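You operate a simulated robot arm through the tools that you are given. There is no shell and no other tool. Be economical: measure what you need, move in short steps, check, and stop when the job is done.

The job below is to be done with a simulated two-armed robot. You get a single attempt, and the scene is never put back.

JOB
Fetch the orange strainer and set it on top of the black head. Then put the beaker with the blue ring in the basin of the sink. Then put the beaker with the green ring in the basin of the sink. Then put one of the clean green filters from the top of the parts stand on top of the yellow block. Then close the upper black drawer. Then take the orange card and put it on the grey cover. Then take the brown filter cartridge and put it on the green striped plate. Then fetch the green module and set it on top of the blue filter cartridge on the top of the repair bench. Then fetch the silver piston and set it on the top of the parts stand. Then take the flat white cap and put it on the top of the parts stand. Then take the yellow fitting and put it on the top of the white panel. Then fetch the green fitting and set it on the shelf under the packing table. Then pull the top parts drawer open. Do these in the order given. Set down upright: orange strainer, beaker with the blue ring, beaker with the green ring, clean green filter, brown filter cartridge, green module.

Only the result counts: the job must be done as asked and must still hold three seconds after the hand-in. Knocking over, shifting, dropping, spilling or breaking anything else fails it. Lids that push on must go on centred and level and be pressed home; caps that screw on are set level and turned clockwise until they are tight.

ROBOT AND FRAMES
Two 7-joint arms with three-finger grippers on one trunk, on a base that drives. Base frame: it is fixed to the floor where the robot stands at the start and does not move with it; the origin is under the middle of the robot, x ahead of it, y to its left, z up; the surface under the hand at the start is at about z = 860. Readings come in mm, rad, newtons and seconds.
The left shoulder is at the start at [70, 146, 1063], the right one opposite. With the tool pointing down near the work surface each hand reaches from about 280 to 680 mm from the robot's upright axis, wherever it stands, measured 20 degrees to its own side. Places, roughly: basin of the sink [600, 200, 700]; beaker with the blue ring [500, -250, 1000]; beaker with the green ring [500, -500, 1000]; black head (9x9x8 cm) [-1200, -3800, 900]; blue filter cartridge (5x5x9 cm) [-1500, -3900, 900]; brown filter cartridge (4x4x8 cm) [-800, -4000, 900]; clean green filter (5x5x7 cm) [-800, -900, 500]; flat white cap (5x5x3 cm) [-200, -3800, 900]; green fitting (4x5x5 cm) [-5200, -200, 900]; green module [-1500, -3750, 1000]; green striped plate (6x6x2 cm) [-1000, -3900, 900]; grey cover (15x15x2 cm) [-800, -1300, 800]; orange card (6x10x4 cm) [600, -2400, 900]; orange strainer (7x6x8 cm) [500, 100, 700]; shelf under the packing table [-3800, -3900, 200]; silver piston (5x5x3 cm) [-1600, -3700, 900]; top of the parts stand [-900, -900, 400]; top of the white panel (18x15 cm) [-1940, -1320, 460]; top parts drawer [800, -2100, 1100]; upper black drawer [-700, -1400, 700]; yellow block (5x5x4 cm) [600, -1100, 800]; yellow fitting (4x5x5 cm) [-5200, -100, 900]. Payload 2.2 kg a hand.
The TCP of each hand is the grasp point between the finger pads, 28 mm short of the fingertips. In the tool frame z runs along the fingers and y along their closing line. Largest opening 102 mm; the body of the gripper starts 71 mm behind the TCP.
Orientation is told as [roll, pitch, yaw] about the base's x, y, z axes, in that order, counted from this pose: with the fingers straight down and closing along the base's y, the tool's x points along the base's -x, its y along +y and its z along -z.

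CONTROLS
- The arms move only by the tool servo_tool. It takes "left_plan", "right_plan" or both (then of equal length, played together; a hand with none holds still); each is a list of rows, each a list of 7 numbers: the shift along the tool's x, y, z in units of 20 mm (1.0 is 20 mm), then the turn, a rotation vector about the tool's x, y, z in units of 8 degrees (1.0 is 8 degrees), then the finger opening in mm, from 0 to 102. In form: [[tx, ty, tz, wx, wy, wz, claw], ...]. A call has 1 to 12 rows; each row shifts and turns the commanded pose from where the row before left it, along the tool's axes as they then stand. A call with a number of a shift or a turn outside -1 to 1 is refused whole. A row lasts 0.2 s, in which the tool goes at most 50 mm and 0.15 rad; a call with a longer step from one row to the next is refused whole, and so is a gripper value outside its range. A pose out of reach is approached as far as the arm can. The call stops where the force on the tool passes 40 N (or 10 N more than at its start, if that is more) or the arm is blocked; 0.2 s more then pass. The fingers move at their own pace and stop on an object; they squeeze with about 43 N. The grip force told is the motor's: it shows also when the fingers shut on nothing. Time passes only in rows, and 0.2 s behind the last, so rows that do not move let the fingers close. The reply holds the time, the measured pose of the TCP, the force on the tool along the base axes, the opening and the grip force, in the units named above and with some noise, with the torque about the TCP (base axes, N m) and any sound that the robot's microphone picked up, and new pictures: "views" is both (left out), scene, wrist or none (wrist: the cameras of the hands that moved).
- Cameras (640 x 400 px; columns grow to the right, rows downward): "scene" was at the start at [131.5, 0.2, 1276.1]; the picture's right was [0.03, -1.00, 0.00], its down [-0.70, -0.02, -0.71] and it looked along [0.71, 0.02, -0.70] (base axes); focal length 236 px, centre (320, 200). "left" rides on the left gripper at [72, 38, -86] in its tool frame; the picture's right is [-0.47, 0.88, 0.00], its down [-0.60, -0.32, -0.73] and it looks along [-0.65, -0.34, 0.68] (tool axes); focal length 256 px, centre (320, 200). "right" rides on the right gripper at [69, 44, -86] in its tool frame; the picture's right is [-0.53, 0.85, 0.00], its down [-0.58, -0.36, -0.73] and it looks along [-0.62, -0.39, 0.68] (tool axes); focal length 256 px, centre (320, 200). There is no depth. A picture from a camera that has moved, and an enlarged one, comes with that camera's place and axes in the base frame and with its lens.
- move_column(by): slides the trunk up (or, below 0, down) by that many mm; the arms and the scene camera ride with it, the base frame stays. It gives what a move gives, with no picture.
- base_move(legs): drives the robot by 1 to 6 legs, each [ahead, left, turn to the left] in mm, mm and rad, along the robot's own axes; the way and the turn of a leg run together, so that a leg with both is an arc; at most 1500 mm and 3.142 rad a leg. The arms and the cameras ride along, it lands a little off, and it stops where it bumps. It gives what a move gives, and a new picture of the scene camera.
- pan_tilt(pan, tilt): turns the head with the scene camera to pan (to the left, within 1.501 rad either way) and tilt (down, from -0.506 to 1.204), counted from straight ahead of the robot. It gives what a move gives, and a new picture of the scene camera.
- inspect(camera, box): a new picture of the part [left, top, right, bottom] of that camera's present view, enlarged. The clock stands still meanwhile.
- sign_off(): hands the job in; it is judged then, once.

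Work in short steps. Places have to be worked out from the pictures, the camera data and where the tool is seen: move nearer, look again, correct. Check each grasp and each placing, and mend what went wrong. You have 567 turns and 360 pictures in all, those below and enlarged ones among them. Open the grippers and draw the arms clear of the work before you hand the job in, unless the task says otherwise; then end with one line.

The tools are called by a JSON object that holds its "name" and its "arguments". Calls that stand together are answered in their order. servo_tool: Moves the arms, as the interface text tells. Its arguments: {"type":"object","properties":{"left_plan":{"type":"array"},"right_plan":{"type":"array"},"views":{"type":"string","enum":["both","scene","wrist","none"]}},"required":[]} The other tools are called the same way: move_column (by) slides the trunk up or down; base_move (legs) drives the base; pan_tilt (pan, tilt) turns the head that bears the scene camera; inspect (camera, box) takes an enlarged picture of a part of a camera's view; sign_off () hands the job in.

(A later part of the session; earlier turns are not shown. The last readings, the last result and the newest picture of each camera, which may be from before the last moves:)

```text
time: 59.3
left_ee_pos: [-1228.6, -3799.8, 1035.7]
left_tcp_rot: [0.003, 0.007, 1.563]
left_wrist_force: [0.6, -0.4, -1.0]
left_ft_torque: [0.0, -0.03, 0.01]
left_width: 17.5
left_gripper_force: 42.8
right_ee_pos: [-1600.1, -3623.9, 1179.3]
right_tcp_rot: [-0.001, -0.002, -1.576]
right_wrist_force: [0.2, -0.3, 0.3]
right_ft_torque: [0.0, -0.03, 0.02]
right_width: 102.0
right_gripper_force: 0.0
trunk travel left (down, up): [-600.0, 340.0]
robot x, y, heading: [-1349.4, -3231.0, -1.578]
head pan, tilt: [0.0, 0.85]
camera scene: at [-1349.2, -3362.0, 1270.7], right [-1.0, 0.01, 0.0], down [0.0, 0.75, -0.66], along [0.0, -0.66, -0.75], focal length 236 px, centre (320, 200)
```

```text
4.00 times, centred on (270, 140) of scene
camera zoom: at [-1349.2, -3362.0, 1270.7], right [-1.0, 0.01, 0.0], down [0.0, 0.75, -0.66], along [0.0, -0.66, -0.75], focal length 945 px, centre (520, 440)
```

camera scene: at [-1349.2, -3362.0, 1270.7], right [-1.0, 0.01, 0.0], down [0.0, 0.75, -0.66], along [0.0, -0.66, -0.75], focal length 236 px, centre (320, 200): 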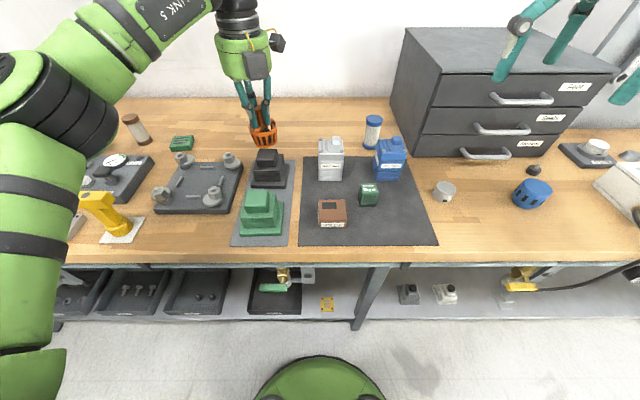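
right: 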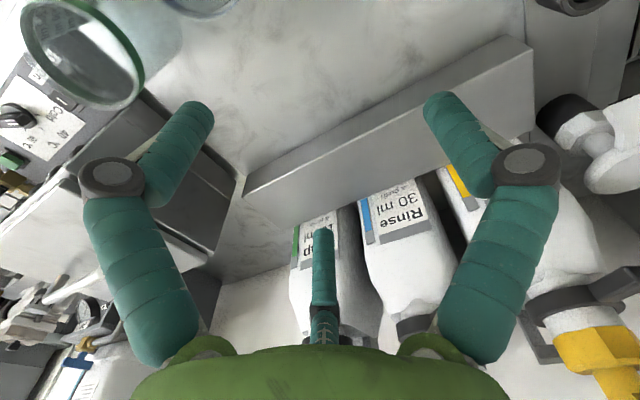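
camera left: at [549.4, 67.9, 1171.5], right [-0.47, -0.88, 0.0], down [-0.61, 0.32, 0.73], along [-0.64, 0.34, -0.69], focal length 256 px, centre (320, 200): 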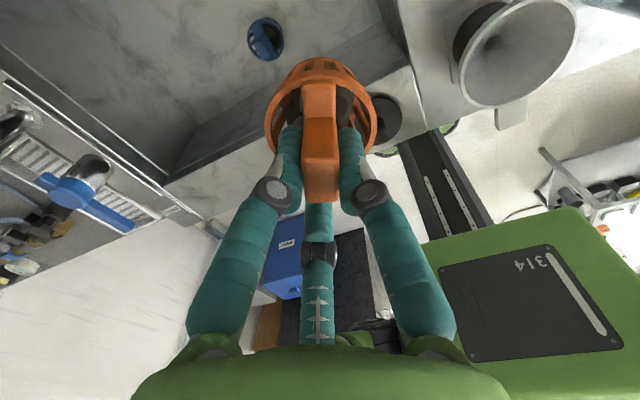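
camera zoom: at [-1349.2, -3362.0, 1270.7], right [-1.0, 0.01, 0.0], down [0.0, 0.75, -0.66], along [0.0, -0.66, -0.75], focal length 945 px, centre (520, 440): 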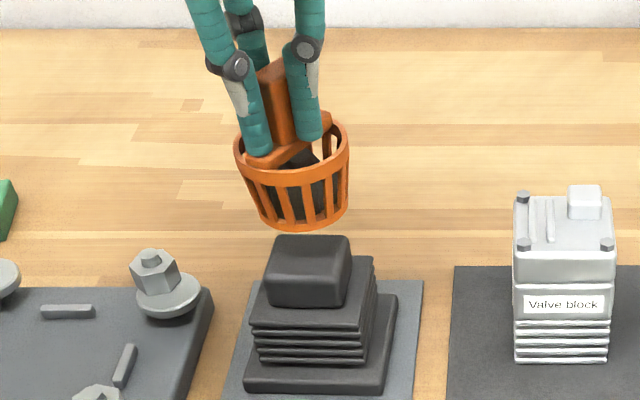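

Strainer and head line up within a few mm. I'll nudge +3 mm in y and descend slowly, watching for contact.

{"name": "servo_tool", "arguments": {"left_plan": [[-0.15, 0, 0.3, 0, 0, 0, 10], [0, 0, 0.25, 0, 0, 0, 10], [0, 0, 0.15, 0, 0, 0, 10]], "views": "none"}}

{"name": "inspect", "arguments": {"camera": "scene", "box": [190, 90, 350, 190]}}

```text
time: 60.1
left_ee_pos: [-1227.5, -3798.0, 1023.2]
left_tcp_rot: [0.002, 0.006, 1.565]
left_wrist_force: [0.0, -0.3, 0.1]
left_ft_torque: [0.02, 0.01, -0.03]
left_width: 17.5
left_gripper_force: 42.6
right_ee_pos: [-1600.8, -3624.1, 1178.1]
right_tcp_rot: [0.0, -0.001, -1.575]
right_wrist_force: [0.6, -0.1, -0.2]
right_ft_torque: [0.03, -0.01, 0.01]
right_width: 101.6
right_gripper_force: 0.1
trunk travel left (down, up): [-600.0, 340.0]
robot x, y, heading: [-1350.9, -3230.2, -1.574]
head pan, tilt: [0.0, 0.85]
```

```text
4.00 times, centred on (270, 140) of scene
camera zoom: at [-1349.3, -3362.0, 1270.7], right [-1.0, 0.01, 0.0], down [0.0, 0.75, -0.66], along [0.0, -0.66, -0.75], focal length 945 px, centre (520, 440)
```

zoom: 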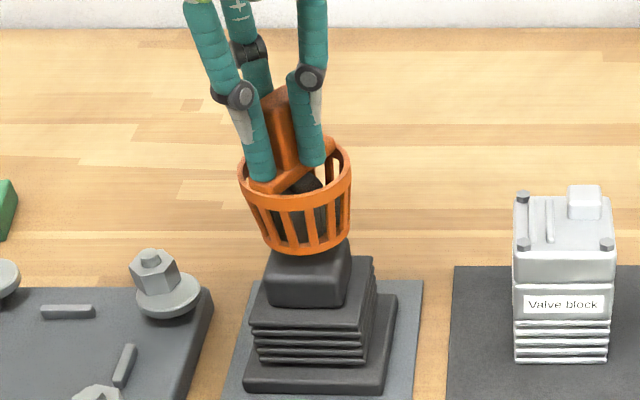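

Very near now. I'll continue down in 2 mm steps, reading the force.

{"name": "servo_tool", "arguments": {"left_plan": [[0, 0, 0.1, 0, 0, 0, 10], [0, 0, 0.1, 0, 0, 0, 10], [0, 0, 0.1, 0, 0, 0, 10]], "views": "none"}}

{"name": "servo_tool", "arguments": {"left_plan": [[0, 0, 0.1, 0, 0, 0, 10], [0, 0, 0.1, 0, 0, 0, 10]], "views": "none"}}

```text
time: 60.9
left_ee_pos: [-1228.5, -3796.7, 1016.9]
left_tcp_rot: [0.002, 0.007, 1.563]
left_wrist_force: [0.0, -0.1, 0.0]
left_ft_torque: [0.03, -0.03, -0.03]
left_width: 17.4
left_gripper_force: 42.3
right_ee_pos: [-1601.6, -3625.0, 1179.3]
right_tcp_rot: [-0.002, -0.001, -1.576]
right_wrist_force: [-0.2, -0.5, 0.1]
right_ft_torque: [-0.02, -0.01, -0.01]
right_width: 102.1
right_gripper_force: 0.0
trunk travel left (down, up): [-600.0, 340.0]
robot x, y, heading: [-1344.7, -3228.2, -1.577]
head pan, tilt: [0.0, 0.85]
```

```text
time: 61.5
left_ee_pos: [-1226.6, -3798.4, 1012.3]
left_tcp_rot: [0.001, 0.008, 1.566]
left_wrist_force: [0.3, -0.3, -0.1]
left_ft_torque: [0.02, -0.02, 0.02]
left_width: 17.4
left_gripper_force: 43.4
right_ee_pos: [-1599.2, -3624.9, 1178.7]
right_tcp_rot: [-0.001, 0.0, -1.577]
right_wrist_force: [-0.5, -0.2, -0.3]
right_ft_torque: [-0.02, -0.02, -0.01]
right_width: 102.4
right_gripper_force: 0.1
trunk travel left (down, up): [-600.0, 340.0]
robot x, y, heading: [-1349.3, -3237.0, -1.579]
head pan, tilt: [0.0, 0.85]
```

{"name": "servo_tool", "arguments": {"left_plan": [[0, 0, 0.1, 0, 0, 0, 10], [0, 0, 0.1, 0, 0, 0, 10]], "views": "none"}}

{"name": "servo_tool", "arguments": {"left_plan": [[0, 0, 0.1, 0, 0, 0, 10], [0, 0, 0.1, 0, 0, 0, 10]], "views": "none"}}

{"name": "inspect", "arguments": {"camera": "scene", "box": [190, 90, 350, 190]}}

```text
time: 62.1
left_ee_pos: [-1228.4, -3798.4, 1009.5]
left_tcp_rot: [0.001, 0.009, 1.564]
left_wrist_force: [1.9, -2.0, 9.4]
left_ft_torque: [0.01, -0.04, 0.03]
left_width: 17.6
left_gripper_force: 43.8
right_ee_pos: [-1600.4, -3623.5, 1180.0]
right_tcp_rot: [-0.001, -0.002, -1.577]
right_wrist_force: [-0.2, -0.8, -0.1]
right_ft_torque: [-0.01, -0.04, 0.02]
right_width: 102.3
right_gripper_force: 0.1
trunk travel left (down, up): [-600.0, 340.0]
robot x, y, heading: [-1346.4, -3232.1, -1.575]
head pan, tilt: [0.0, 0.85]
```

```text
time: 62.7
left_ee_pos: [-1228.1, -3796.2, 1008.5]
left_tcp_rot: [0.002, 0.021, 1.564]
left_wrist_force: [2.7, -9.3, 34.1]
left_ft_torque: [-0.32, -0.18, -0.02]
left_width: 17.4
left_gripper_force: 42.8
right_ee_pos: [-1601.2, -3621.0, 1180.1]
right_tcp_rot: [0.0, -0.003, -1.576]
right_wrist_force: [0.2, 0.1, -0.2]
right_ft_torque: [0.0, 0.01, -0.02]
right_width: 102.1
right_gripper_force: 0.0
trunk travel left (down, up): [-600.0, 340.0]
robot x, y, heading: [-1351.8, -3228.9, -1.576]
head pan, tilt: [0.0, 0.85]
```

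```text
4.00 times, centred on (270, 140) of scene
camera zoom: at [-1349.9, -3359.0, 1271.5], right [-1.0, 0.01, 0.0], down [0.0, 0.75, -0.66], along [0.0, -0.66, -0.75], focal length 945 px, centre (520, 440)
```

zoom: 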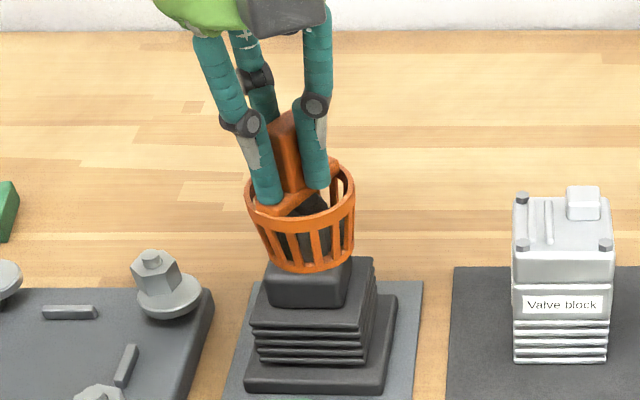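

Contact was felt (34 N), with the strainer centred on the block. I'll relax 2 mm, open and go up.

{"name": "servo_tool", "arguments": {"left_plan": [[0, 0, -0.12, 0, 0, 0, 10], [0, 0, 0, 0, 0, 0, 18], [0, 0, 0, 0, 0, 0, 30], [0, 0, 0, 0, 0, 0, 50], [0, 0, 0, 0, 0, 0, 60]], "views": "none"}}

{"name": "servo_tool", "arguments": {"left_plan": [[0, 0, -0.5, 0, 0, 0, 60], [0, 0, -1, 0, 0, 0, 60], [0, 0, -1, 0, 0, 0, 60], [0, 0, -1, 0, 0, 0, 60], [0, 0, -1, 0, 0, 0, 60], [0, 0, -1, 0, 0, 0, 60]], "views": "scene"}}

{"name": "inspect", "arguments": {"camera": "scene", "box": [190, 90, 350, 190]}}

```text
time: 63.9
left_ee_pos: [-1226.4, -3796.9, 1005.5]
left_tcp_rot: [0.001, 0.003, 1.562]
left_wrist_force: [-0.9, -0.9, -0.5]
left_ft_torque: [0.0, -0.05, -0.01]
left_width: 60.8
left_gripper_force: 0.0
right_ee_pos: [-1600.5, -3623.2, 1178.6]
right_tcp_rot: [0.0, -0.002, -1.575]
right_wrist_force: [0.0, -0.1, -0.3]
right_ft_torque: [-0.01, 0.01, -0.01]
right_width: 102.1
right_gripper_force: 0.0
trunk travel left (down, up): [-600.0, 340.0]
robot x, y, heading: [-1347.9, -3232.2, -1.577]
head pan, tilt: [0.0, 0.85]
```

```text
time: 65.3
left_ee_pos: [-1227.5, -3796.4, 1116.4]
left_tcp_rot: [0.0, 0.008, 1.563]
left_wrist_force: [-0.4, 0.2, 0.5]
left_ft_torque: [-0.03, -0.01, -0.04]
left_width: 59.9
left_gripper_force: 0.1
right_ee_pos: [-1601.8, -3622.2, 1178.5]
right_tcp_rot: [0.0, -0.003, -1.576]
right_wrist_force: [1.0, 0.8, 0.0]
right_ft_torque: [-0.02, 0.01, 0.04]
right_width: 102.0
right_gripper_force: 0.1
trunk travel left (down, up): [-600.0, 340.0]
robot x, y, heading: [-1352.1, -3228.8, -1.577]
head pan, tilt: [0.0, 0.85]
camera scene: at [-1350.1, -3361.1, 1270.7], right [-1.0, 0.01, 0.0], down [0.0, 0.75, -0.66], along [0.0, -0.66, -0.75], focal length 236 px, centre (320, 200)
```

scene: 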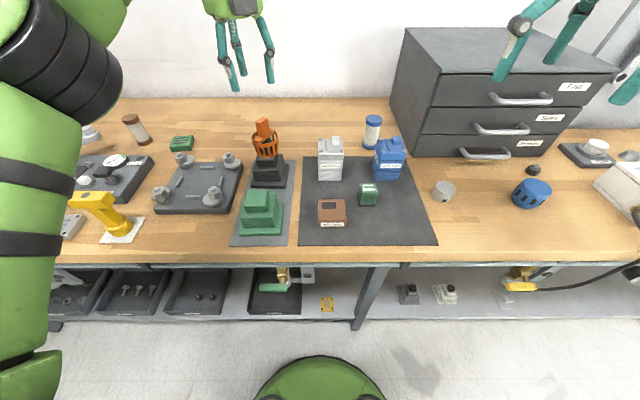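

```text
4.00 times, centred on (270, 140) of scene
camera zoom: at [-1350.1, -3361.1, 1270.7], right [-1.0, 0.01, 0.0], down [0.0, 0.75, -0.66], along [0.0, -0.66, -0.75], focal length 945 px, centre (520, 440)
```

zoom: 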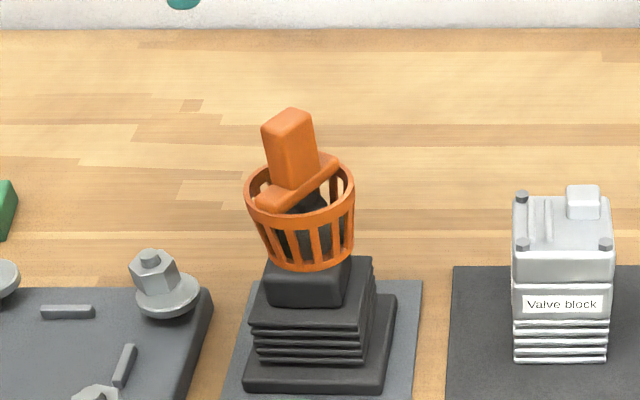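

The strainer stands upright on the black head. Next come the beakers: I'll draw the left hand back, back away from the bench, strafe left and reverse up the corridor.

{"name": "servo_tool", "arguments": {"left_plan": [[-1, -1, -0.5, 0, 0, 0, 90], [-1, -1, -0.5, 0, 0, 0, 90], [-1, -1, -0.5, 0, 0, 0, 90], [-1, -1, -0.5, 0, 0, 0, 90], [-1, -1, 0, 0, 0, 0, 90], [-1, -1, 0, 0, 0, 0, 90], [-1, -1, 0, 0, 0, 0, 90]], "views": "none"}}

{"name": "base_move", "arguments": {"legs": [[-480, 0, 0], [0, 1080, 0], [-1500, 0, 0.007], [-1000, 0, 0]]}}

```text
time: 66.9
left_ee_pos: [-1083.1, -3657.3, 1157.4]
left_tcp_rot: [0.001, 0.007, 1.562]
left_wrist_force: [1.1, -0.4, -0.5]
left_ft_torque: [-0.04, 0.03, -0.01]
left_width: 90.1
left_gripper_force: 0.2
right_ee_pos: [-1600.4, -3623.2, 1180.0]
right_tcp_rot: [-0.001, -0.001, -1.575]
right_wrist_force: [0.0, 0.7, 0.8]
right_ft_torque: [-0.02, 0.04, 0.02]
right_width: 102.3
right_gripper_force: 0.0
trunk travel left (down, up): [-600.0, 340.0]
robot x, y, heading: [-1346.6, -3232.3, -1.575]
head pan, tilt: [0.0, 0.85]
```

```text
time: 86.7
left_ee_pos: [-39.9, -673.1, 1155.2]
left_tcp_rot: [0.001, 0.006, 1.595]
left_wrist_force: [0.5, -0.6, 0.7]
left_ft_torque: [0.01, 0.03, 0.0]
left_width: 89.8
left_gripper_force: 0.0
right_ee_pos: [-556.4, -653.5, 1178.4]
right_tcp_rot: [-0.001, 0.001, -1.546]
right_wrist_force: [-0.3, -0.3, 0.6]
right_ft_torque: [-0.01, 0.02, -0.01]
right_width: 101.9
right_gripper_force: 0.0
trunk travel left (down, up): [-600.0, 340.0]
robot x, y, heading: [-316.1, -255.4, -1.547]
head pan, tilt: [0.0, 0.85]
camera scene: at [-312.8, -384.0, 1270.6], right [-1.0, -0.02, 0.0], down [-0.02, 0.75, -0.66], along [0.02, -0.66, -0.75], focal length 236 px, centre (320, 200)
```

scene: 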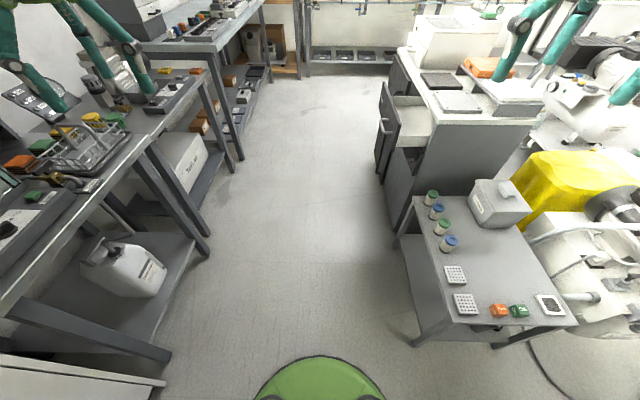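

Good view of the parts stand for later. Now I'll turn to face the sink counter and approach it.

{"name": "base_move", "arguments": {"legs": [[0, 0, 1.547], [280, 120, 0]]}}

{"name": "inspect", "arguments": {"camera": "right", "box": [0, 0, 640, 400]}}

```text
time: 92.5
left_ee_pos: [387.1, 128.0, 1156.4]
left_tcp_rot: [0.0, 0.007, 3.132]
left_wrist_force: [-0.1, -0.3, -0.1]
left_ft_torque: [0.04, -0.02, -0.03]
left_width: 90.0
left_gripper_force: 0.0
right_ee_pos: [352.3, -387.3, 1178.0]
right_tcp_rot: [0.001, -0.001, -0.006]
right_wrist_force: [0.0, 0.2, 0.0]
right_ft_torque: [0.0, 0.02, -0.03]
right_width: 102.1
right_gripper_force: 0.0
trunk travel left (down, up): [-600.0, 340.0]
robot x, y, heading: [-41.0, -137.4, -0.005]
head pan, tilt: [0.0, 0.85]
camera scene: at [87.7, -139.3, 1270.8], right [-0.01, -1.0, 0.0], down [-0.75, 0.0, -0.66], along [0.66, 0.0, -0.75], focal length 236 px, centre (320, 200)
```

scene: 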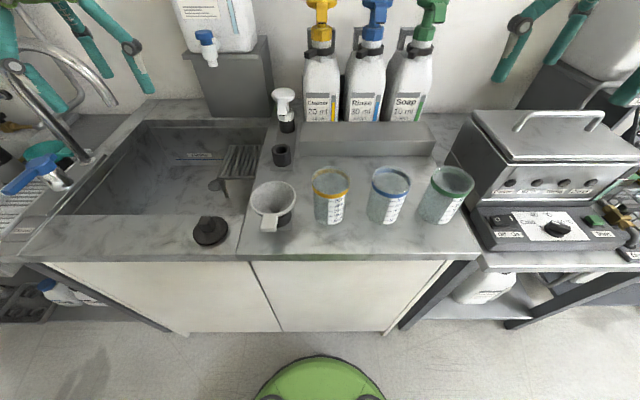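

```text
1.00 times, centred on (320, 200) of right (not enlarged: the box is as wide or as high as the picture)
camera zoom: at [282.8, -344.5, 1264.6], right [0.54, 0.84, 0.0], down [0.57, -0.37, 0.73], along [0.62, -0.39, -0.68], focal length 256 px, centre (320, 200)
```

zoom: 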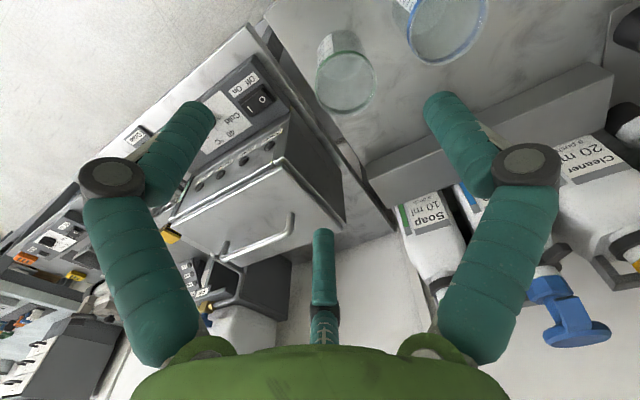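

I'll enlarge the beakers in the scene view to measure them.

{"name": "inspect", "arguments": {"camera": "scene", "box": [300, 145, 492, 265]}}

```text
3.33 times, centred on (396, 205) of scene
camera zoom: at [87.7, -139.3, 1270.8], right [-0.01, -1.0, 0.0], down [-0.75, 0.0, -0.66], along [0.66, 0.0, -0.75], focal length 787 px, centre (67, 183)
```

zoom: 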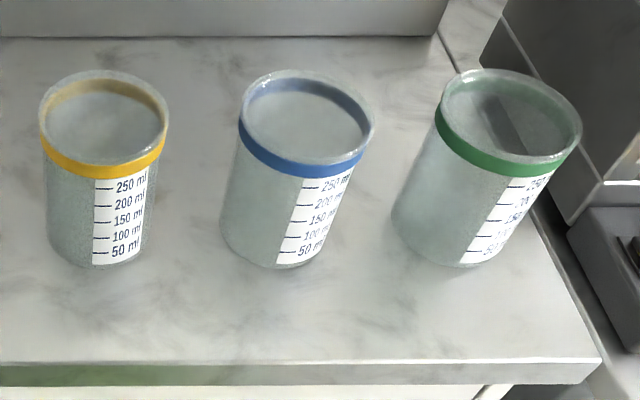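

The blue-ring beaker is at about [405, −272], rim z≈968, ⌀≈75. I'll turn the right hand to yaw −90° so it closes along x, clear of the neighbours.

{"name": "servo_tool", "arguments": {"right_plan": [[0, 0, 0, 0, 0, 1, 102], [0, 0, 0, 0, 0, 1, 102], [0, 0, 0, 0, 0, 1, 102], [0, 0, 0, 0, 0, 1, 102], [0, 0, 0, 0, 0, 1, 102], [0, 0, 0, 0, 0, 1, 102], [0, 0, 0, 0, 0, 1, 102], [0, 0, 0, 0, 0, 1, 102], [0, 0, 0, 0, 0, 1, 102], [0, 0, 0, 0, 0, 1, 102], [0, 0, 0, 0, 0, 1, 102], [0, 0, 0, 0, 0, 0.2, 102]], "views": "none"}}

{"name": "servo_tool", "arguments": {"right_plan": [[1, 0.4, 0, 0, 0, 0, 102], [1, 0.4, 0, 0, 0, 0, 102], [1, 0.4, 0, 0, 0, 0, 102], [1, 0.4, 0, 0, 0, 0, 102], [1, 0.5, 0, 0, 0, 0, 102], [0.75, 0.4, 1, 0, 0, 0, 102], [0, 0, 1, 0, 0, 0, 102], [0, 0, 1, 0, 0, 0, 102], [0, 0, 1, 0, 0, 0, 102], [0, 0, 1, 0, 0, 0, 102]], "views": "both"}}

```text
time: 95.1
left_ee_pos: [388.0, 127.3, 1156.6]
left_tcp_rot: [0.004, 0.008, 3.133]
left_wrist_force: [0.4, 0.4, -0.6]
left_ft_torque: [-0.01, -0.02, 0.0]
left_width: 90.1
left_gripper_force: 0.1
right_ee_pos: [353.5, -387.1, 1178.8]
right_tcp_rot: [0.0, -0.002, -1.572]
right_wrist_force: [-0.8, 0.5, -0.1]
right_ft_torque: [-0.05, -0.01, 0.01]
right_width: 101.9
right_gripper_force: 0.1
trunk travel left (down, up): [-600.0, 340.0]
robot x, y, heading: [-42.4, -136.7, -0.005]
head pan, tilt: [0.0, 0.85]
```

```text
time: 97.3
left_ee_pos: [387.6, 126.4, 1156.5]
left_tcp_rot: [-0.002, 0.006, 3.134]
left_wrist_force: [1.0, 0.0, 0.6]
left_ft_torque: [0.04, 0.01, 0.01]
left_width: 89.8
left_gripper_force: 0.0
right_ee_pos: [402.4, -271.9, 1078.9]
right_tcp_rot: [0.003, 0.0, -1.569]
right_wrist_force: [-0.5, 0.2, 0.7]
right_ft_torque: [0.02, 0.01, 0.0]
right_width: 102.0
right_gripper_force: 0.0
trunk travel left (down, up): [-600.0, 340.0]
robot x, y, heading: [-39.2, -135.7, -0.004]
head pan, tilt: [0.0, 0.85]
camera scene: at [88.8, -139.4, 1270.7], right [-0.01, -1.0, 0.0], down [-0.75, 0.0, -0.66], along [0.66, 0.0, -0.75], focal length 236 px, centre (320, 200)
camera right: at [445.8, -203.7, 1164.7], right [0.85, -0.53, 0.0], down [-0.37, -0.58, 0.73], along [-0.39, -0.62, -0.68], focal length 256 px, centre (320, 200)
```

scene: 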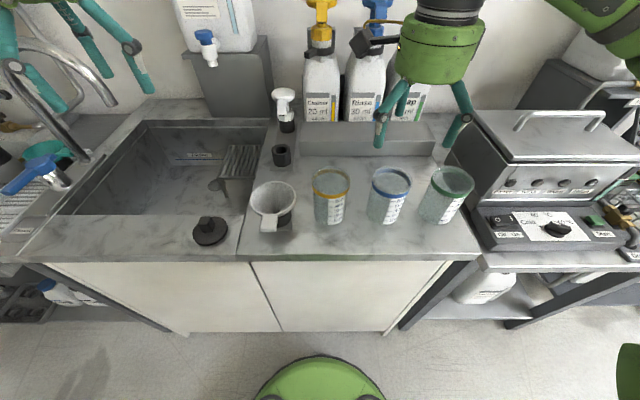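
right: 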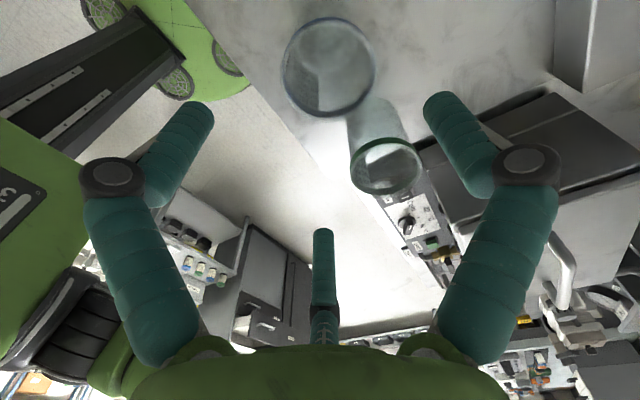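

The wrist view suggests the rim centre is at [413, −267]. I'll correct partially and lower 50 mm, then re-check.

{"name": "servo_tool", "arguments": {"right_plan": [[0.2, 0.45, 0.5, 0, 0, 0, 102], [0, 0, 1, 0, 0, 0, 102], [0, 0, 1, 0, 0, 0, 102]], "views": "wrist"}}

```text
time: 98.1
left_ee_pos: [387.3, 126.5, 1155.9]
left_tcp_rot: [0.002, 0.008, 3.134]
left_wrist_force: [-0.1, -0.2, -0.4]
left_ft_torque: [0.01, -0.01, 0.0]
left_width: 90.0
left_gripper_force: 0.1
right_ee_pos: [411.5, -268.0, 1026.7]
right_tcp_rot: [0.001, -0.001, -1.57]
right_wrist_force: [0.0, 0.2, -0.7]
right_ft_torque: [-0.02, -0.01, 0.01]
right_width: 101.7
right_gripper_force: 0.0
trunk travel left (down, up): [-600.0, 340.0]
robot x, y, heading: [-44.0, -132.6, -0.006]
head pan, tilt: [0.0, 0.85]
camera right: at [454.1, -198.9, 1112.9], right [0.85, -0.53, 0.0], down [-0.36, -0.58, 0.73], along [-0.39, -0.62, -0.68], focal length 256 px, centre (320, 200)
```

right: 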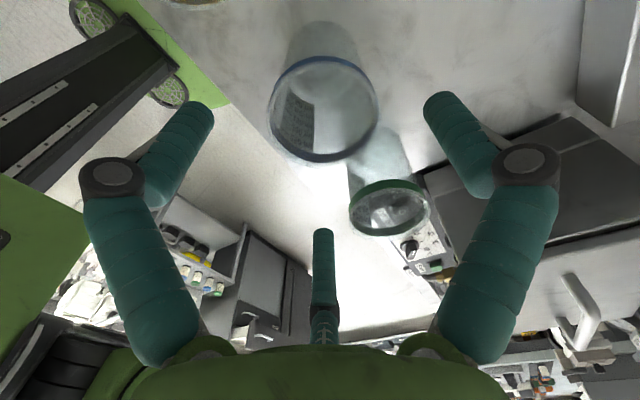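

Rim is centred between the fingers (rim z≈957). I'll lower to TCP z≈932 and close.

{"name": "servo_tool", "arguments": {"right_plan": [[0, 0.1, 1, 0, 0, 0, 102], [0, 0, 1, 0, 0, 0, 102], [0, 0, 1, 0, 0, 0, 102], [0, 0, 1, 0, 0, 0, 102], [0, 0, 0.75, 0, 0, 0, 102]], "views": "wrist"}}

```text
time: 99.3
left_ee_pos: [387.5, 127.5, 1156.8]
left_tcp_rot: [0.003, 0.007, 3.133]
left_wrist_force: [0.1, -0.2, 0.7]
left_ft_torque: [0.01, -0.01, 0.02]
left_width: 89.9
left_gripper_force: 0.1
right_ee_pos: [412.6, -269.1, 933.5]
right_tcp_rot: [0.002, -0.001, -1.569]
right_wrist_force: [-0.2, -0.4, 0.5]
right_ft_torque: [0.02, 0.0, 0.01]
right_width: 102.0
right_gripper_force: 0.1
trunk travel left (down, up): [-600.0, 340.0]
robot x, y, heading: [-41.0, -137.4, -0.004]
head pan, tilt: [0.0, 0.85]
camera right: at [457.0, -200.0, 1019.9], right [0.85, -0.53, 0.0], down [-0.36, -0.58, 0.73], along [-0.39, -0.62, -0.68], focal length 256 px, centre (320, 200)
```

right: 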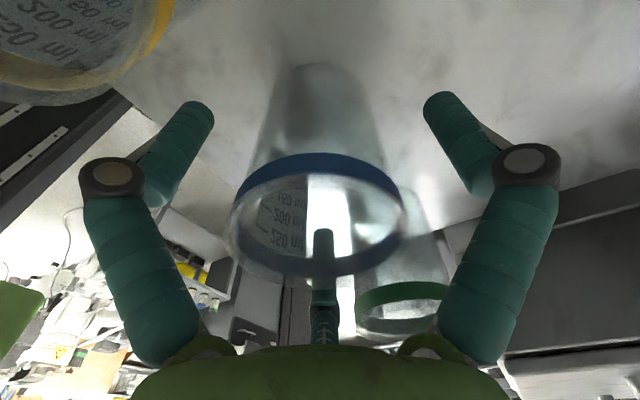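

The beaker sits centred between the fingers. Closing and lifting.

{"name": "servo_tool", "arguments": {"right_plan": [[0, 0, 0, 0, 0, 0, 60], [0, 0, 0, 0, 0, 0, 60], [0, 0, 0, 0, 0, 0, 60], [0, 0, -0.3, 0, 0, 0, 60], [0, 0, -1, 0, 0, 0, 60], [0, 0, -1, 0, 0, 0, 60], [0, 0, -1, 0, 0, 0, 60]], "views": "both"}}

```text
time: 100.9
left_ee_pos: [387.3, 127.0, 1155.5]
left_tcp_rot: [0.003, 0.008, 3.132]
left_wrist_force: [0.1, 0.1, -0.5]
left_ft_torque: [0.0, 0.01, -0.02]
left_width: 90.0
left_gripper_force: 0.1
right_ee_pos: [414.5, -268.9, 999.2]
right_tcp_rot: [0.002, 0.0, -1.569]
right_wrist_force: [-0.1, -0.3, -1.5]
right_ft_torque: [-0.02, 0.02, -0.01]
right_width: 68.2
right_gripper_force: 43.2
trunk travel left (down, up): [-600.0, 340.0]
robot x, y, heading: [-37.1, -134.0, -0.005]
head pan, tilt: [0.0, 0.85]
camera scene: at [88.2, -138.8, 1270.7], right [-0.01, -1.0, 0.0], down [-0.75, 0.0, -0.66], along [0.66, 0.0, -0.75], focal length 236 px, centre (320, 200)
camera right: at [457.2, -199.5, 1085.9], right [0.85, -0.53, 0.0], down [-0.36, -0.58, 0.73], along [-0.39, -0.62, -0.68], focal length 256 px, centre (320, 200)
```

scene: 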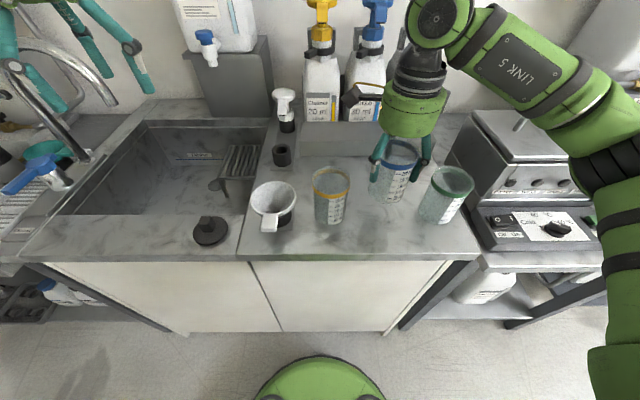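
right: 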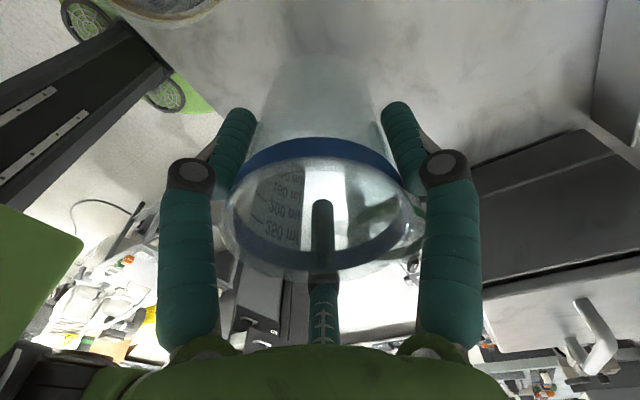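

Beaker held (68 mm). I'll raise it well clear and look left to check the room for strafing.

{"name": "servo_tool", "arguments": {"right_plan": [[0, 0, -1, 0, 0, 0, 60], [0, 0, -1, 0, 0, 0, 60], [0, 0, -1, 0, 0, 0, 60], [0, 0, -1, 0, 0, 0, 60], [0, 0, -1, 0, 0, 0, 60]], "views": "none"}}

{"name": "pan_tilt", "arguments": {"pan": 0.9, "tilt": 0.6}}

```text
time: 102.1
left_ee_pos: [387.9, 127.8, 1157.2]
left_tcp_rot: [0.002, 0.006, 3.132]
left_wrist_force: [-0.5, 1.3, 0.0]
left_ft_torque: [-0.01, 0.01, 0.01]
left_width: 89.7
left_gripper_force: 0.1
right_ee_pos: [414.0, -268.0, 1100.9]
right_tcp_rot: [0.003, -0.001, -1.57]
right_wrist_force: [-1.0, 0.0, 0.4]
right_ft_torque: [-0.01, 0.02, -0.02]
right_width: 67.9
right_gripper_force: 43.2
trunk travel left (down, up): [-600.0, 340.0]
robot x, y, heading: [-41.3, -137.2, -0.005]
head pan, tilt: [0.0, 0.85]
```

```text
time: 103.3
left_ee_pos: [387.6, 127.1, 1156.4]
left_tcp_rot: [0.001, 0.007, 3.132]
left_wrist_force: [-0.2, 0.6, 0.9]
left_ft_torque: [0.04, 0.01, -0.01]
left_width: 90.1
left_gripper_force: 0.1
right_ee_pos: [414.2, -268.0, 1100.6]
right_tcp_rot: [0.001, 0.0, -1.569]
right_wrist_force: [1.1, 0.1, -1.1]
right_ft_torque: [0.03, -0.01, -0.07]
right_width: 68.2
right_gripper_force: 42.8
trunk travel left (down, up): [-600.0, 340.0]
robot x, y, heading: [-39.5, -136.4, -0.003]
head pan, tilt: [0.901, 0.6]
camera scene: at [65.7, -69.7, 1291.6], right [0.78, -0.63, 0.0], down [-0.35, -0.44, -0.82], along [0.52, 0.64, -0.57], focal length 236 px, centre (320, 200)
```

scene: 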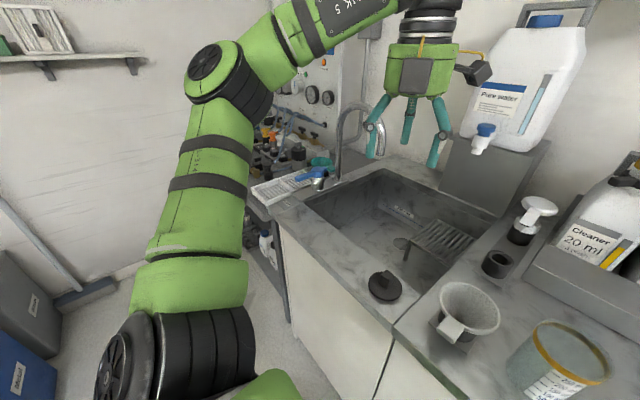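

The left side is clear. I'll strafe left 370 mm with the beaker high.

{"name": "base_move", "arguments": {"legs": [[20, 370, 0.005]]}}

{"name": "pan_tilt", "arguments": {"pan": 0, "tilt": 0.85}}

```text
time: 105.6
left_ee_pos: [407.8, 496.9, 1157.3]
left_tcp_rot: [-0.001, 0.007, 3.136]
left_wrist_force: [0.2, -0.3, 0.4]
left_ft_torque: [-0.01, 0.0, -0.01]
left_width: 90.0
left_gripper_force: 0.0
right_ee_pos: [436.2, 101.5, 1099.5]
right_tcp_rot: [0.002, 0.002, -1.568]
right_wrist_force: [0.6, 1.1, 0.1]
right_ft_torque: [0.01, -0.02, 0.02]
right_width: 68.2
right_gripper_force: 43.1
trunk travel left (down, up): [-600.0, 340.0]
robot x, y, heading: [-21.4, 233.1, -0.01]
head pan, tilt: [0.901, 0.6]
camera scene: at [87.1, 299.3, 1291.6], right [0.78, -0.62, 0.0], down [-0.35, -0.44, -0.83], along [0.52, 0.64, -0.56], focal length 236 px, centre (320, 200)
```

scene: 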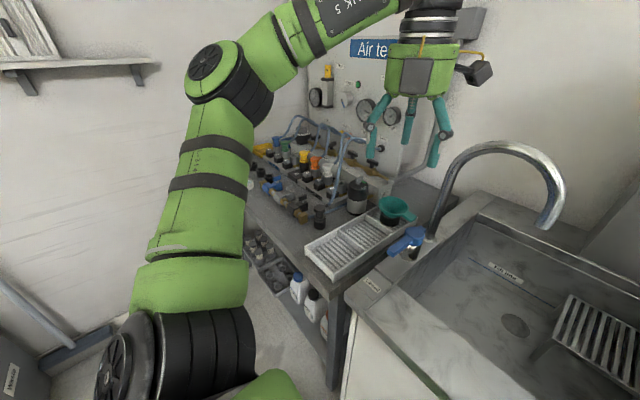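

```text
time: 106.8
left_ee_pos: [409.6, 496.4, 1155.8]
left_tcp_rot: [0.003, 0.008, 3.135]
left_wrist_force: [0.4, 0.4, 0.5]
left_ft_torque: [-0.01, -0.03, 0.0]
left_width: 90.0
left_gripper_force: 0.0
right_ee_pos: [436.3, 101.1, 1100.0]
right_tcp_rot: [0.001, 0.0, -1.569]
right_wrist_force: [0.4, -0.4, 0.2]
right_ft_torque: [-0.02, 0.01, 0.02]
right_width: 68.0
right_gripper_force: 43.2
trunk travel left (down, up): [-600.0, 340.0]
robot x, y, heading: [-18.2, 235.5, -0.009]
head pan, tilt: [0.0, 0.85]
camera scene: at [110.1, 230.8, 1270.7], right [0.0, -1.0, 0.0], down [-0.75, 0.0, -0.66], along [0.66, 0.0, -0.75], focal length 236 px, centre (320, 200)
```

scene: 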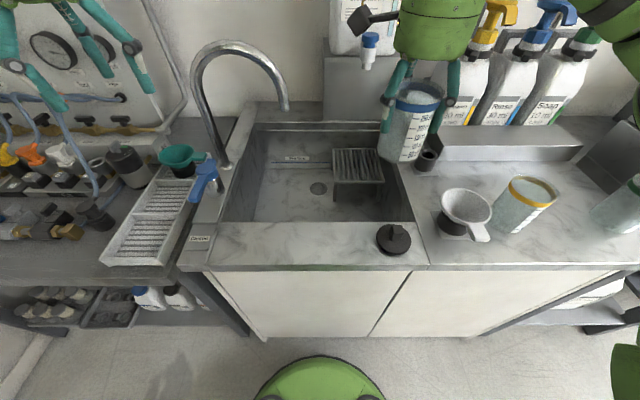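

Spout is at x≈585, y≥300; the rack is at x>650; the blue strainer at about [490, 203]. A free spot for this beaker is [570, 92]. I'll move over it at height.

{"name": "servo_tool", "arguments": {"right_plan": [[-0.1, 1, 0, 0, 0, 0, 60], [-0.1, 1, 0, 0, 0, 0, 60], [-0.1, 1, 0, 0, 0, 0, 60], [-0.1, 1, 0, 0, 0, 0, 60], [0, 1, 0, 0, 0, 0, 60], [0, 1, 0, 0, 0, 0, 60], [0, 0.7, 0, 0, 0, 0, 60], [0, 0, 1, 0, 0, 0, 60], [0, 0, 1, 0, 0, 0, 60]], "views": "both"}}

```text
time: 108.8
left_ee_pos: [409.3, 497.8, 1156.3]
left_tcp_rot: [0.001, 0.007, 3.136]
left_wrist_force: [0.1, 0.0, 0.0]
left_ft_torque: [0.01, 0.0, 0.01]
left_width: 90.0
left_gripper_force: 0.0
right_ee_pos: [570.7, 94.9, 1059.8]
right_tcp_rot: [0.002, 0.0, -1.567]
right_wrist_force: [0.0, -0.8, -1.0]
right_ft_torque: [0.01, -0.01, 0.01]
right_width: 68.1
right_gripper_force: 43.2
trunk travel left (down, up): [-600.0, 340.0]
robot x, y, heading: [-18.9, 234.7, -0.008]
head pan, tilt: [0.0, 0.85]
camera scene: at [110.6, 230.2, 1270.6], right [0.0, -1.0, 0.0], down [-0.75, 0.0, -0.66], along [0.66, 0.0, -0.75], focal length 236 px, centre (320, 200)
camera right: at [613.1, 162.9, 1145.5], right [0.85, -0.53, 0.0], down [-0.36, -0.58, 0.73], along [-0.39, -0.62, -0.68], focal length 256 px, centre (320, 200)
```

scene: 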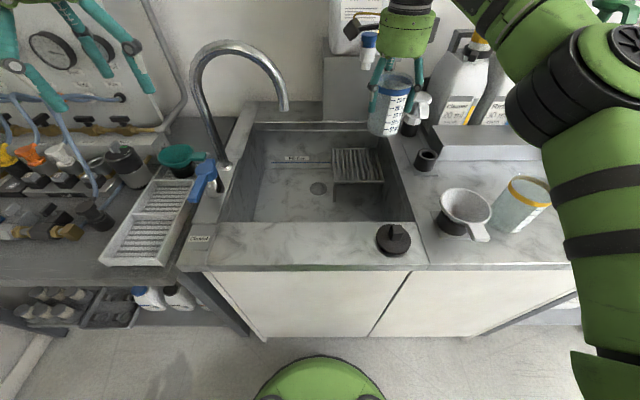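
right: 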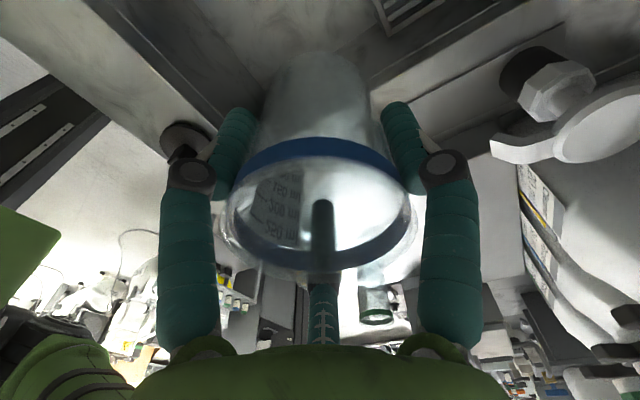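

The right elbow could come low over the yellow beaker and funnel as the hand descends. I'll raise the trunk 130 mm first, so the forearm slopes down into the basin.

{"name": "move_column", "arguments": {"by": 130}}

{"name": "servo_tool", "arguments": {"right_plan": [[0.25, -0.4, 1, 0, 0, 0, 60], [0, 0, 1, 0, 0, 0, 60], [0, 0, 1, 0, 0, 0, 60], [0, 0, 1, 0, 0, 0, 60], [0, 0, 1, 0, 0, 0, 60], [0, 0, 1, 0, 0, 0, 60], [0, 0, 1, 0, 0, 0, 60], [0, 0, 1, 0, 0, 0, 60], [0, 0, 1, 0, 0, 0, 60], [0, 0, 1, 0, 0, 0, 60], [0, 0, 1, 0, 0, 0, 60], [0, 0, 1, 0, 0, 0, 60]], "views": "scene"}}

```text
time: 110.4
left_ee_pos: [408.9, 497.1, 1286.1]
left_tcp_rot: [0.001, 0.007, 3.133]
left_wrist_force: [0.2, -1.0, 0.0]
left_ft_torque: [-0.01, 0.01, -0.01]
left_width: 89.9
left_gripper_force: 0.1
right_ee_pos: [569.7, 94.7, 1189.3]
right_tcp_rot: [0.002, 0.001, -1.569]
right_wrist_force: [-0.4, 0.3, -1.5]
right_ft_torque: [0.01, 0.0, 0.02]
right_width: 67.9
right_gripper_force: 42.9
trunk travel left (down, up): [-730.0, 210.0]
robot x, y, heading: [-19.5, 234.5, -0.002]
head pan, tilt: [0.0, 0.85]
```

```text
time: 113.0
left_ee_pos: [409.0, 496.9, 1286.0]
left_tcp_rot: [-0.001, 0.008, 3.134]
left_wrist_force: [-0.3, -0.3, 0.4]
left_ft_torque: [0.0, 0.02, 0.0]
left_width: 89.9
left_gripper_force: 0.0
right_ee_pos: [563.5, 99.5, 951.3]
right_tcp_rot: [0.002, 0.0, -1.568]
right_wrist_force: [0.1, -0.1, -0.4]
right_ft_torque: [-0.03, 0.01, -0.01]
right_width: 68.0
right_gripper_force: 43.3
trunk travel left (down, up): [-730.0, 210.0]
robot x, y, heading: [-20.3, 234.7, -0.006]
head pan, tilt: [0.0, 0.85]
camera scene: at [110.5, 230.5, 1400.7], right [0.0, -1.0, 0.0], down [-0.75, 0.0, -0.66], along [0.66, 0.0, -0.75], focal length 236 px, centre (320, 200)
```

scene: 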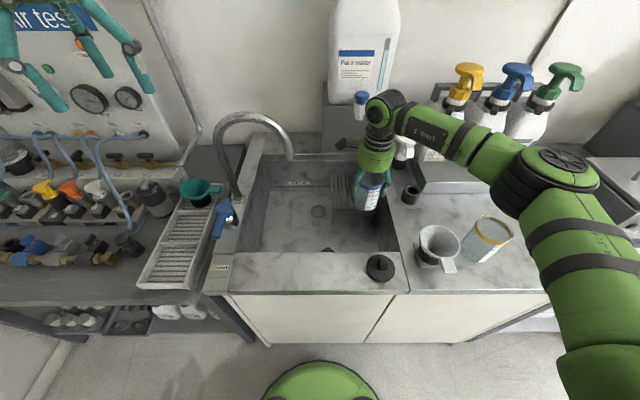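

The elbow stays high. I'll continue down to z≈775.

{"name": "servo_tool", "arguments": {"right_plan": [[0, 0, 1, 0, 0, 0, 60], [0, 0, 1, 0, 0, 0, 60], [0, 0, 1, 0, 0, 0, 60], [0, 0, 1, 0, 0, 0, 60], [0, 0, 1, 0, 0, 0, 60], [0, 0, 1, 0, 0, 0, 60], [0, 0, 1, 0, 0, 0, 60], [0, 0, 1, 0, 0, 0, 60], [0, 0, 0.8, 0, 0, 0, 60]], "views": "both"}}

```text
time: 115.0
left_ee_pos: [409.2, 497.5, 1285.7]
left_tcp_rot: [0.002, 0.007, 3.135]
left_wrist_force: [0.6, -0.2, -0.2]
left_ft_torque: [-0.03, -0.02, 0.0]
left_width: 89.9
left_gripper_force: 0.1
right_ee_pos: [562.7, 100.9, 773.0]
right_tcp_rot: [0.002, -0.002, -1.566]
right_wrist_force: [0.0, -0.9, -1.2]
right_ft_torque: [0.0, 0.0, 0.0]
right_width: 67.9
right_gripper_force: 42.8
trunk travel left (down, up): [-730.0, 210.0]
robot x, y, heading: [-17.1, 234.4, -0.002]
head pan, tilt: [0.0, 0.85]
camera scene: at [110.3, 230.9, 1400.7], right [0.0, -1.0, 0.0], down [-0.75, 0.0, -0.66], along [0.66, 0.0, -0.75], focal length 236 px, centre (320, 200)
camera right: at [605.5, 169.2, 858.8], right [0.85, -0.53, 0.0], down [-0.36, -0.58, 0.73], along [-0.39, -0.62, -0.68], focal length 256 px, centre (320, 200)
```

scene: 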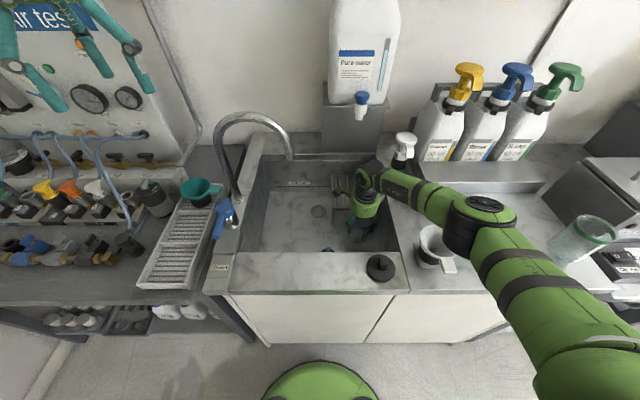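
right: 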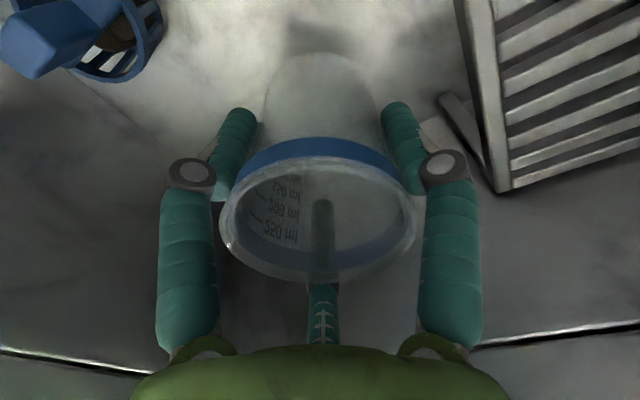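

Nearly there. Lowering the last 40 mm, the end in small steps.

{"name": "servo_tool", "arguments": {"right_plan": [[0, 0, 0.8, 0, 0, 0, 60], [0, 0, 0.6, 0, 0, 0, 60], [0, 0, 0.2, 0, 0, 0, 60], [0, 0, 0.1, 0, 0, 0, 60], [0, 0, 0.1, 0, 0, 0, 60]], "views": "none"}}

{"name": "servo_tool", "arguments": {"right_plan": [[0, 0, 0.1, 0, 0, 0, 60], [0, 0, 0.1, 0, 0, 0, 60]], "views": "none"}}

```text
time: 116.2
left_ee_pos: [409.4, 497.2, 1286.4]
left_tcp_rot: [0.002, 0.006, 3.134]
left_wrist_force: [-1.0, 0.1, 0.0]
left_ft_torque: [0.0, -0.04, 0.0]
left_width: 89.9
left_gripper_force: 0.0
right_ee_pos: [563.2, 98.4, 737.6]
right_tcp_rot: [0.003, 0.001, -1.569]
right_wrist_force: [0.7, -0.1, -0.7]
right_ft_torque: [-0.03, 0.0, 0.01]
right_width: 68.3
right_gripper_force: 42.7
trunk travel left (down, up): [-730.0, 210.0]
robot x, y, heading: [-16.4, 229.9, -0.005]
head pan, tilt: [0.0, 0.85]
```

```text
time: 116.8
left_ee_pos: [406.7, 497.1, 1287.5]
left_tcp_rot: [0.002, 0.008, 3.135]
left_wrist_force: [1.3, -0.3, 0.4]
left_ft_torque: [-0.03, 0.03, 0.0]
left_width: 89.8
left_gripper_force: 0.1
right_ee_pos: [563.9, 99.5, 734.7]
right_tcp_rot: [0.005, 0.0, -1.569]
right_wrist_force: [0.7, 0.0, 4.4]
right_ft_torque: [0.04, 0.01, 0.02]
right_width: 67.9
right_gripper_force: 42.8
trunk travel left (down, up): [-730.0, 210.0]
robot x, y, heading: [-16.0, 237.0, -0.002]
head pan, tilt: [0.0, 0.85]
```

Touching the floor now (4 N). Release and rise.

{"name": "servo_tool", "arguments": {"right_plan": [[0, 0, 0.05, 0, 0, 0, 60], [0, 0, 0, 0, 0, 0, 72], [0, 0, 0, 0, 0, 0, 85], [0, 0, 0, 0, 0, 0, 95], [0, 0, 0, 0, 0, 0, 95], [0, 0, -1, 0, 0, 0, 95], [0, 0, -1, 0, 0, 0, 95], [0, 0, -1, 0, 0, 0, 95]], "views": "wrist"}}

```text
time: 118.6
left_ee_pos: [408.1, 497.4, 1286.5]
left_tcp_rot: [0.003, 0.007, 3.136]
left_wrist_force: [0.2, 0.4, -0.5]
left_ft_torque: [0.01, -0.02, 0.03]
left_width: 89.8
left_gripper_force: 0.1
right_ee_pos: [561.6, 99.7, 793.8]
right_tcp_rot: [0.0, 0.0, -1.569]
right_wrist_force: [-0.8, -0.8, -0.7]
right_ft_torque: [0.01, -0.01, 0.0]
right_width: 94.9
right_gripper_force: 0.1
trunk travel left (down, up): [-730.0, 210.0]
robot x, y, heading: [-18.6, 235.0, -0.006]
head pan, tilt: [0.0, 0.85]
camera right: at [605.0, 168.3, 879.6], right [0.85, -0.53, 0.0], down [-0.36, -0.58, 0.73], along [-0.39, -0.62, -0.68], focal length 256 px, centre (320, 200)
```

right: 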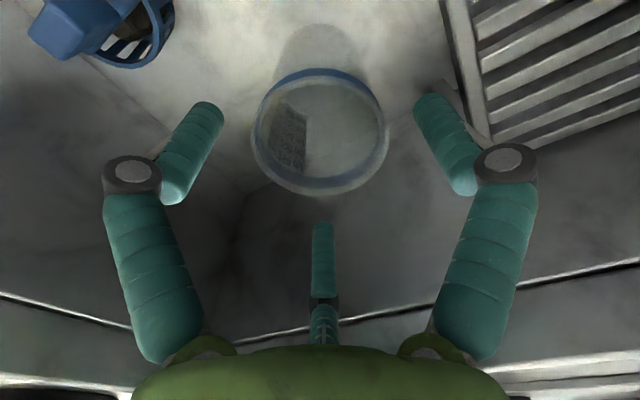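

The blue-ring beaker stands in the basin. I'll raise the hand clear and bring it back toward the robot.

{"name": "servo_tool", "arguments": {"right_plan": [[0, 0, -1, 0, 0, 0, 102], [0, 0, -1, 0, 0, 0, 102], [0, 0, -1, 0, 0, 0, 102], [0, 0, -1, 0, 0, 0, 102], [0, 0, -1, 0, 0, 0, 102], [0, 0, -1, 0, 0, 0, 102], [0, 0, -1, 0, 0, 0, 102], [0, 0, -1, 0, 0, 0, 102], [0, 0, -1, 0, 0, 0, 102], [0, 0, -1, 0, 0, 0, 102], [0, 0, -1, 0, 0, 0, 102], [0, 0, -1, 0, 0, 0, 102]], "views": "none"}}

{"name": "servo_tool", "arguments": {"right_plan": [[0, -1, -1, 0, 0, 0, 102], [0, -1, -1, 0, 0, 0, 102], [0, -1, -1, 0, 0, -1, 102], [0, 0, 0, 0, 0, -1, 102], [0, 0, 0, 0, 0, -1, 102], [0, 0, 0, 0, 0, -1, 102], [0, 0, 0, 0, 0, -1, 102], [0, 0, 0, 0, 0, -1, 102], [0, 0, 0, 0, 0, -1, 102], [0, 0, 0, 0, 0, -1, 102], [0, 0, 0, 0, 0, -1, 102], [0, 0, 0, 0, 0, -1, 102]], "views": "none"}}

{"name": "servo_tool", "arguments": {"right_plan": [[0, 0, 0, 0, 0, -1, 102], [0.5, 0, 0, 0, 0, -0.22, 102], [1, 0, 0, 0, 0, 0, 102], [1, 0, 0, 0, 0, 0, 102], [1, 0, 0, 0, 0, 0, 102]], "views": "scene"}}

```text
time: 121.2
left_ee_pos: [408.8, 497.1, 1286.7]
left_tcp_rot: [0.003, 0.007, 3.136]
left_wrist_force: [-0.2, 0.4, -0.6]
left_ft_torque: [-0.02, -0.03, -0.01]
left_width: 90.1
left_gripper_force: 0.1
right_ee_pos: [561.1, 98.0, 1034.4]
right_tcp_rot: [0.003, 0.0, -1.567]
right_wrist_force: [-0.1, 0.4, -0.5]
right_ft_torque: [-0.02, 0.0, 0.03]
right_width: 102.3
right_gripper_force: 0.1
trunk travel left (down, up): [-730.0, 210.0]
robot x, y, heading: [-17.9, 230.1, -0.008]
head pan, tilt: [0.0, 0.85]
```

```text
time: 123.8
left_ee_pos: [409.1, 496.7, 1286.5]
left_tcp_rot: [0.002, 0.007, 3.135]
left_wrist_force: [0.1, -0.3, -0.2]
left_ft_torque: [0.01, 0.0, -0.02]
left_width: 90.1
left_gripper_force: 0.0
right_ee_pos: [500.3, 97.9, 1093.3]
right_tcp_rot: [0.002, -0.001, -0.169]
right_wrist_force: [-0.2, -0.7, 0.0]
right_ft_torque: [0.01, 0.0, -0.01]
right_width: 102.2
right_gripper_force: 0.1
trunk travel left (down, up): [-730.0, 210.0]
robot x, y, heading: [-19.2, 235.4, -0.005]
head pan, tilt: [0.0, 0.85]
```

```text
time: 125.0
left_ee_pos: [408.9, 497.3, 1287.4]
left_tcp_rot: [-0.001, 0.006, 3.135]
left_wrist_force: [-0.3, -0.8, 0.6]
left_ft_torque: [0.03, -0.02, -0.01]
left_width: 90.0
left_gripper_force: 0.0
right_ee_pos: [432.4, 97.4, 1093.2]
right_tcp_rot: [0.0, 0.0, -0.001]
right_wrist_force: [-0.3, 0.3, -0.7]
right_ft_torque: [-0.03, -0.01, 0.0]
right_width: 102.0
right_gripper_force: 0.1
trunk travel left (down, up): [-730.0, 210.0]
robot x, y, heading: [-13.2, 232.3, -0.003]
head pan, tilt: [0.0, 0.85]
camera scene: at [109.4, 230.3, 1400.8], right [0.0, -1.0, 0.0], down [-0.75, 0.0, -0.66], along [0.66, 0.0, -0.75], focal length 236 px, centre (320, 200)
```

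scene: 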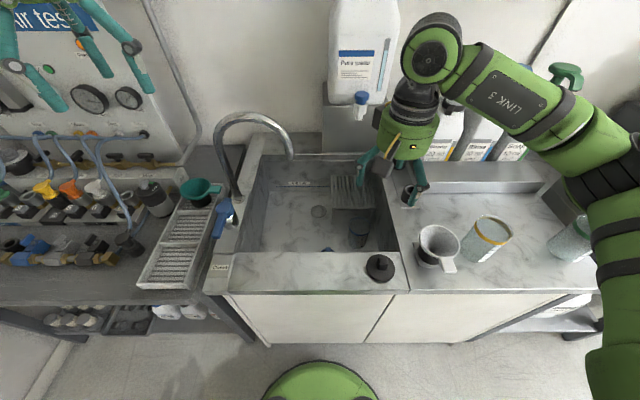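

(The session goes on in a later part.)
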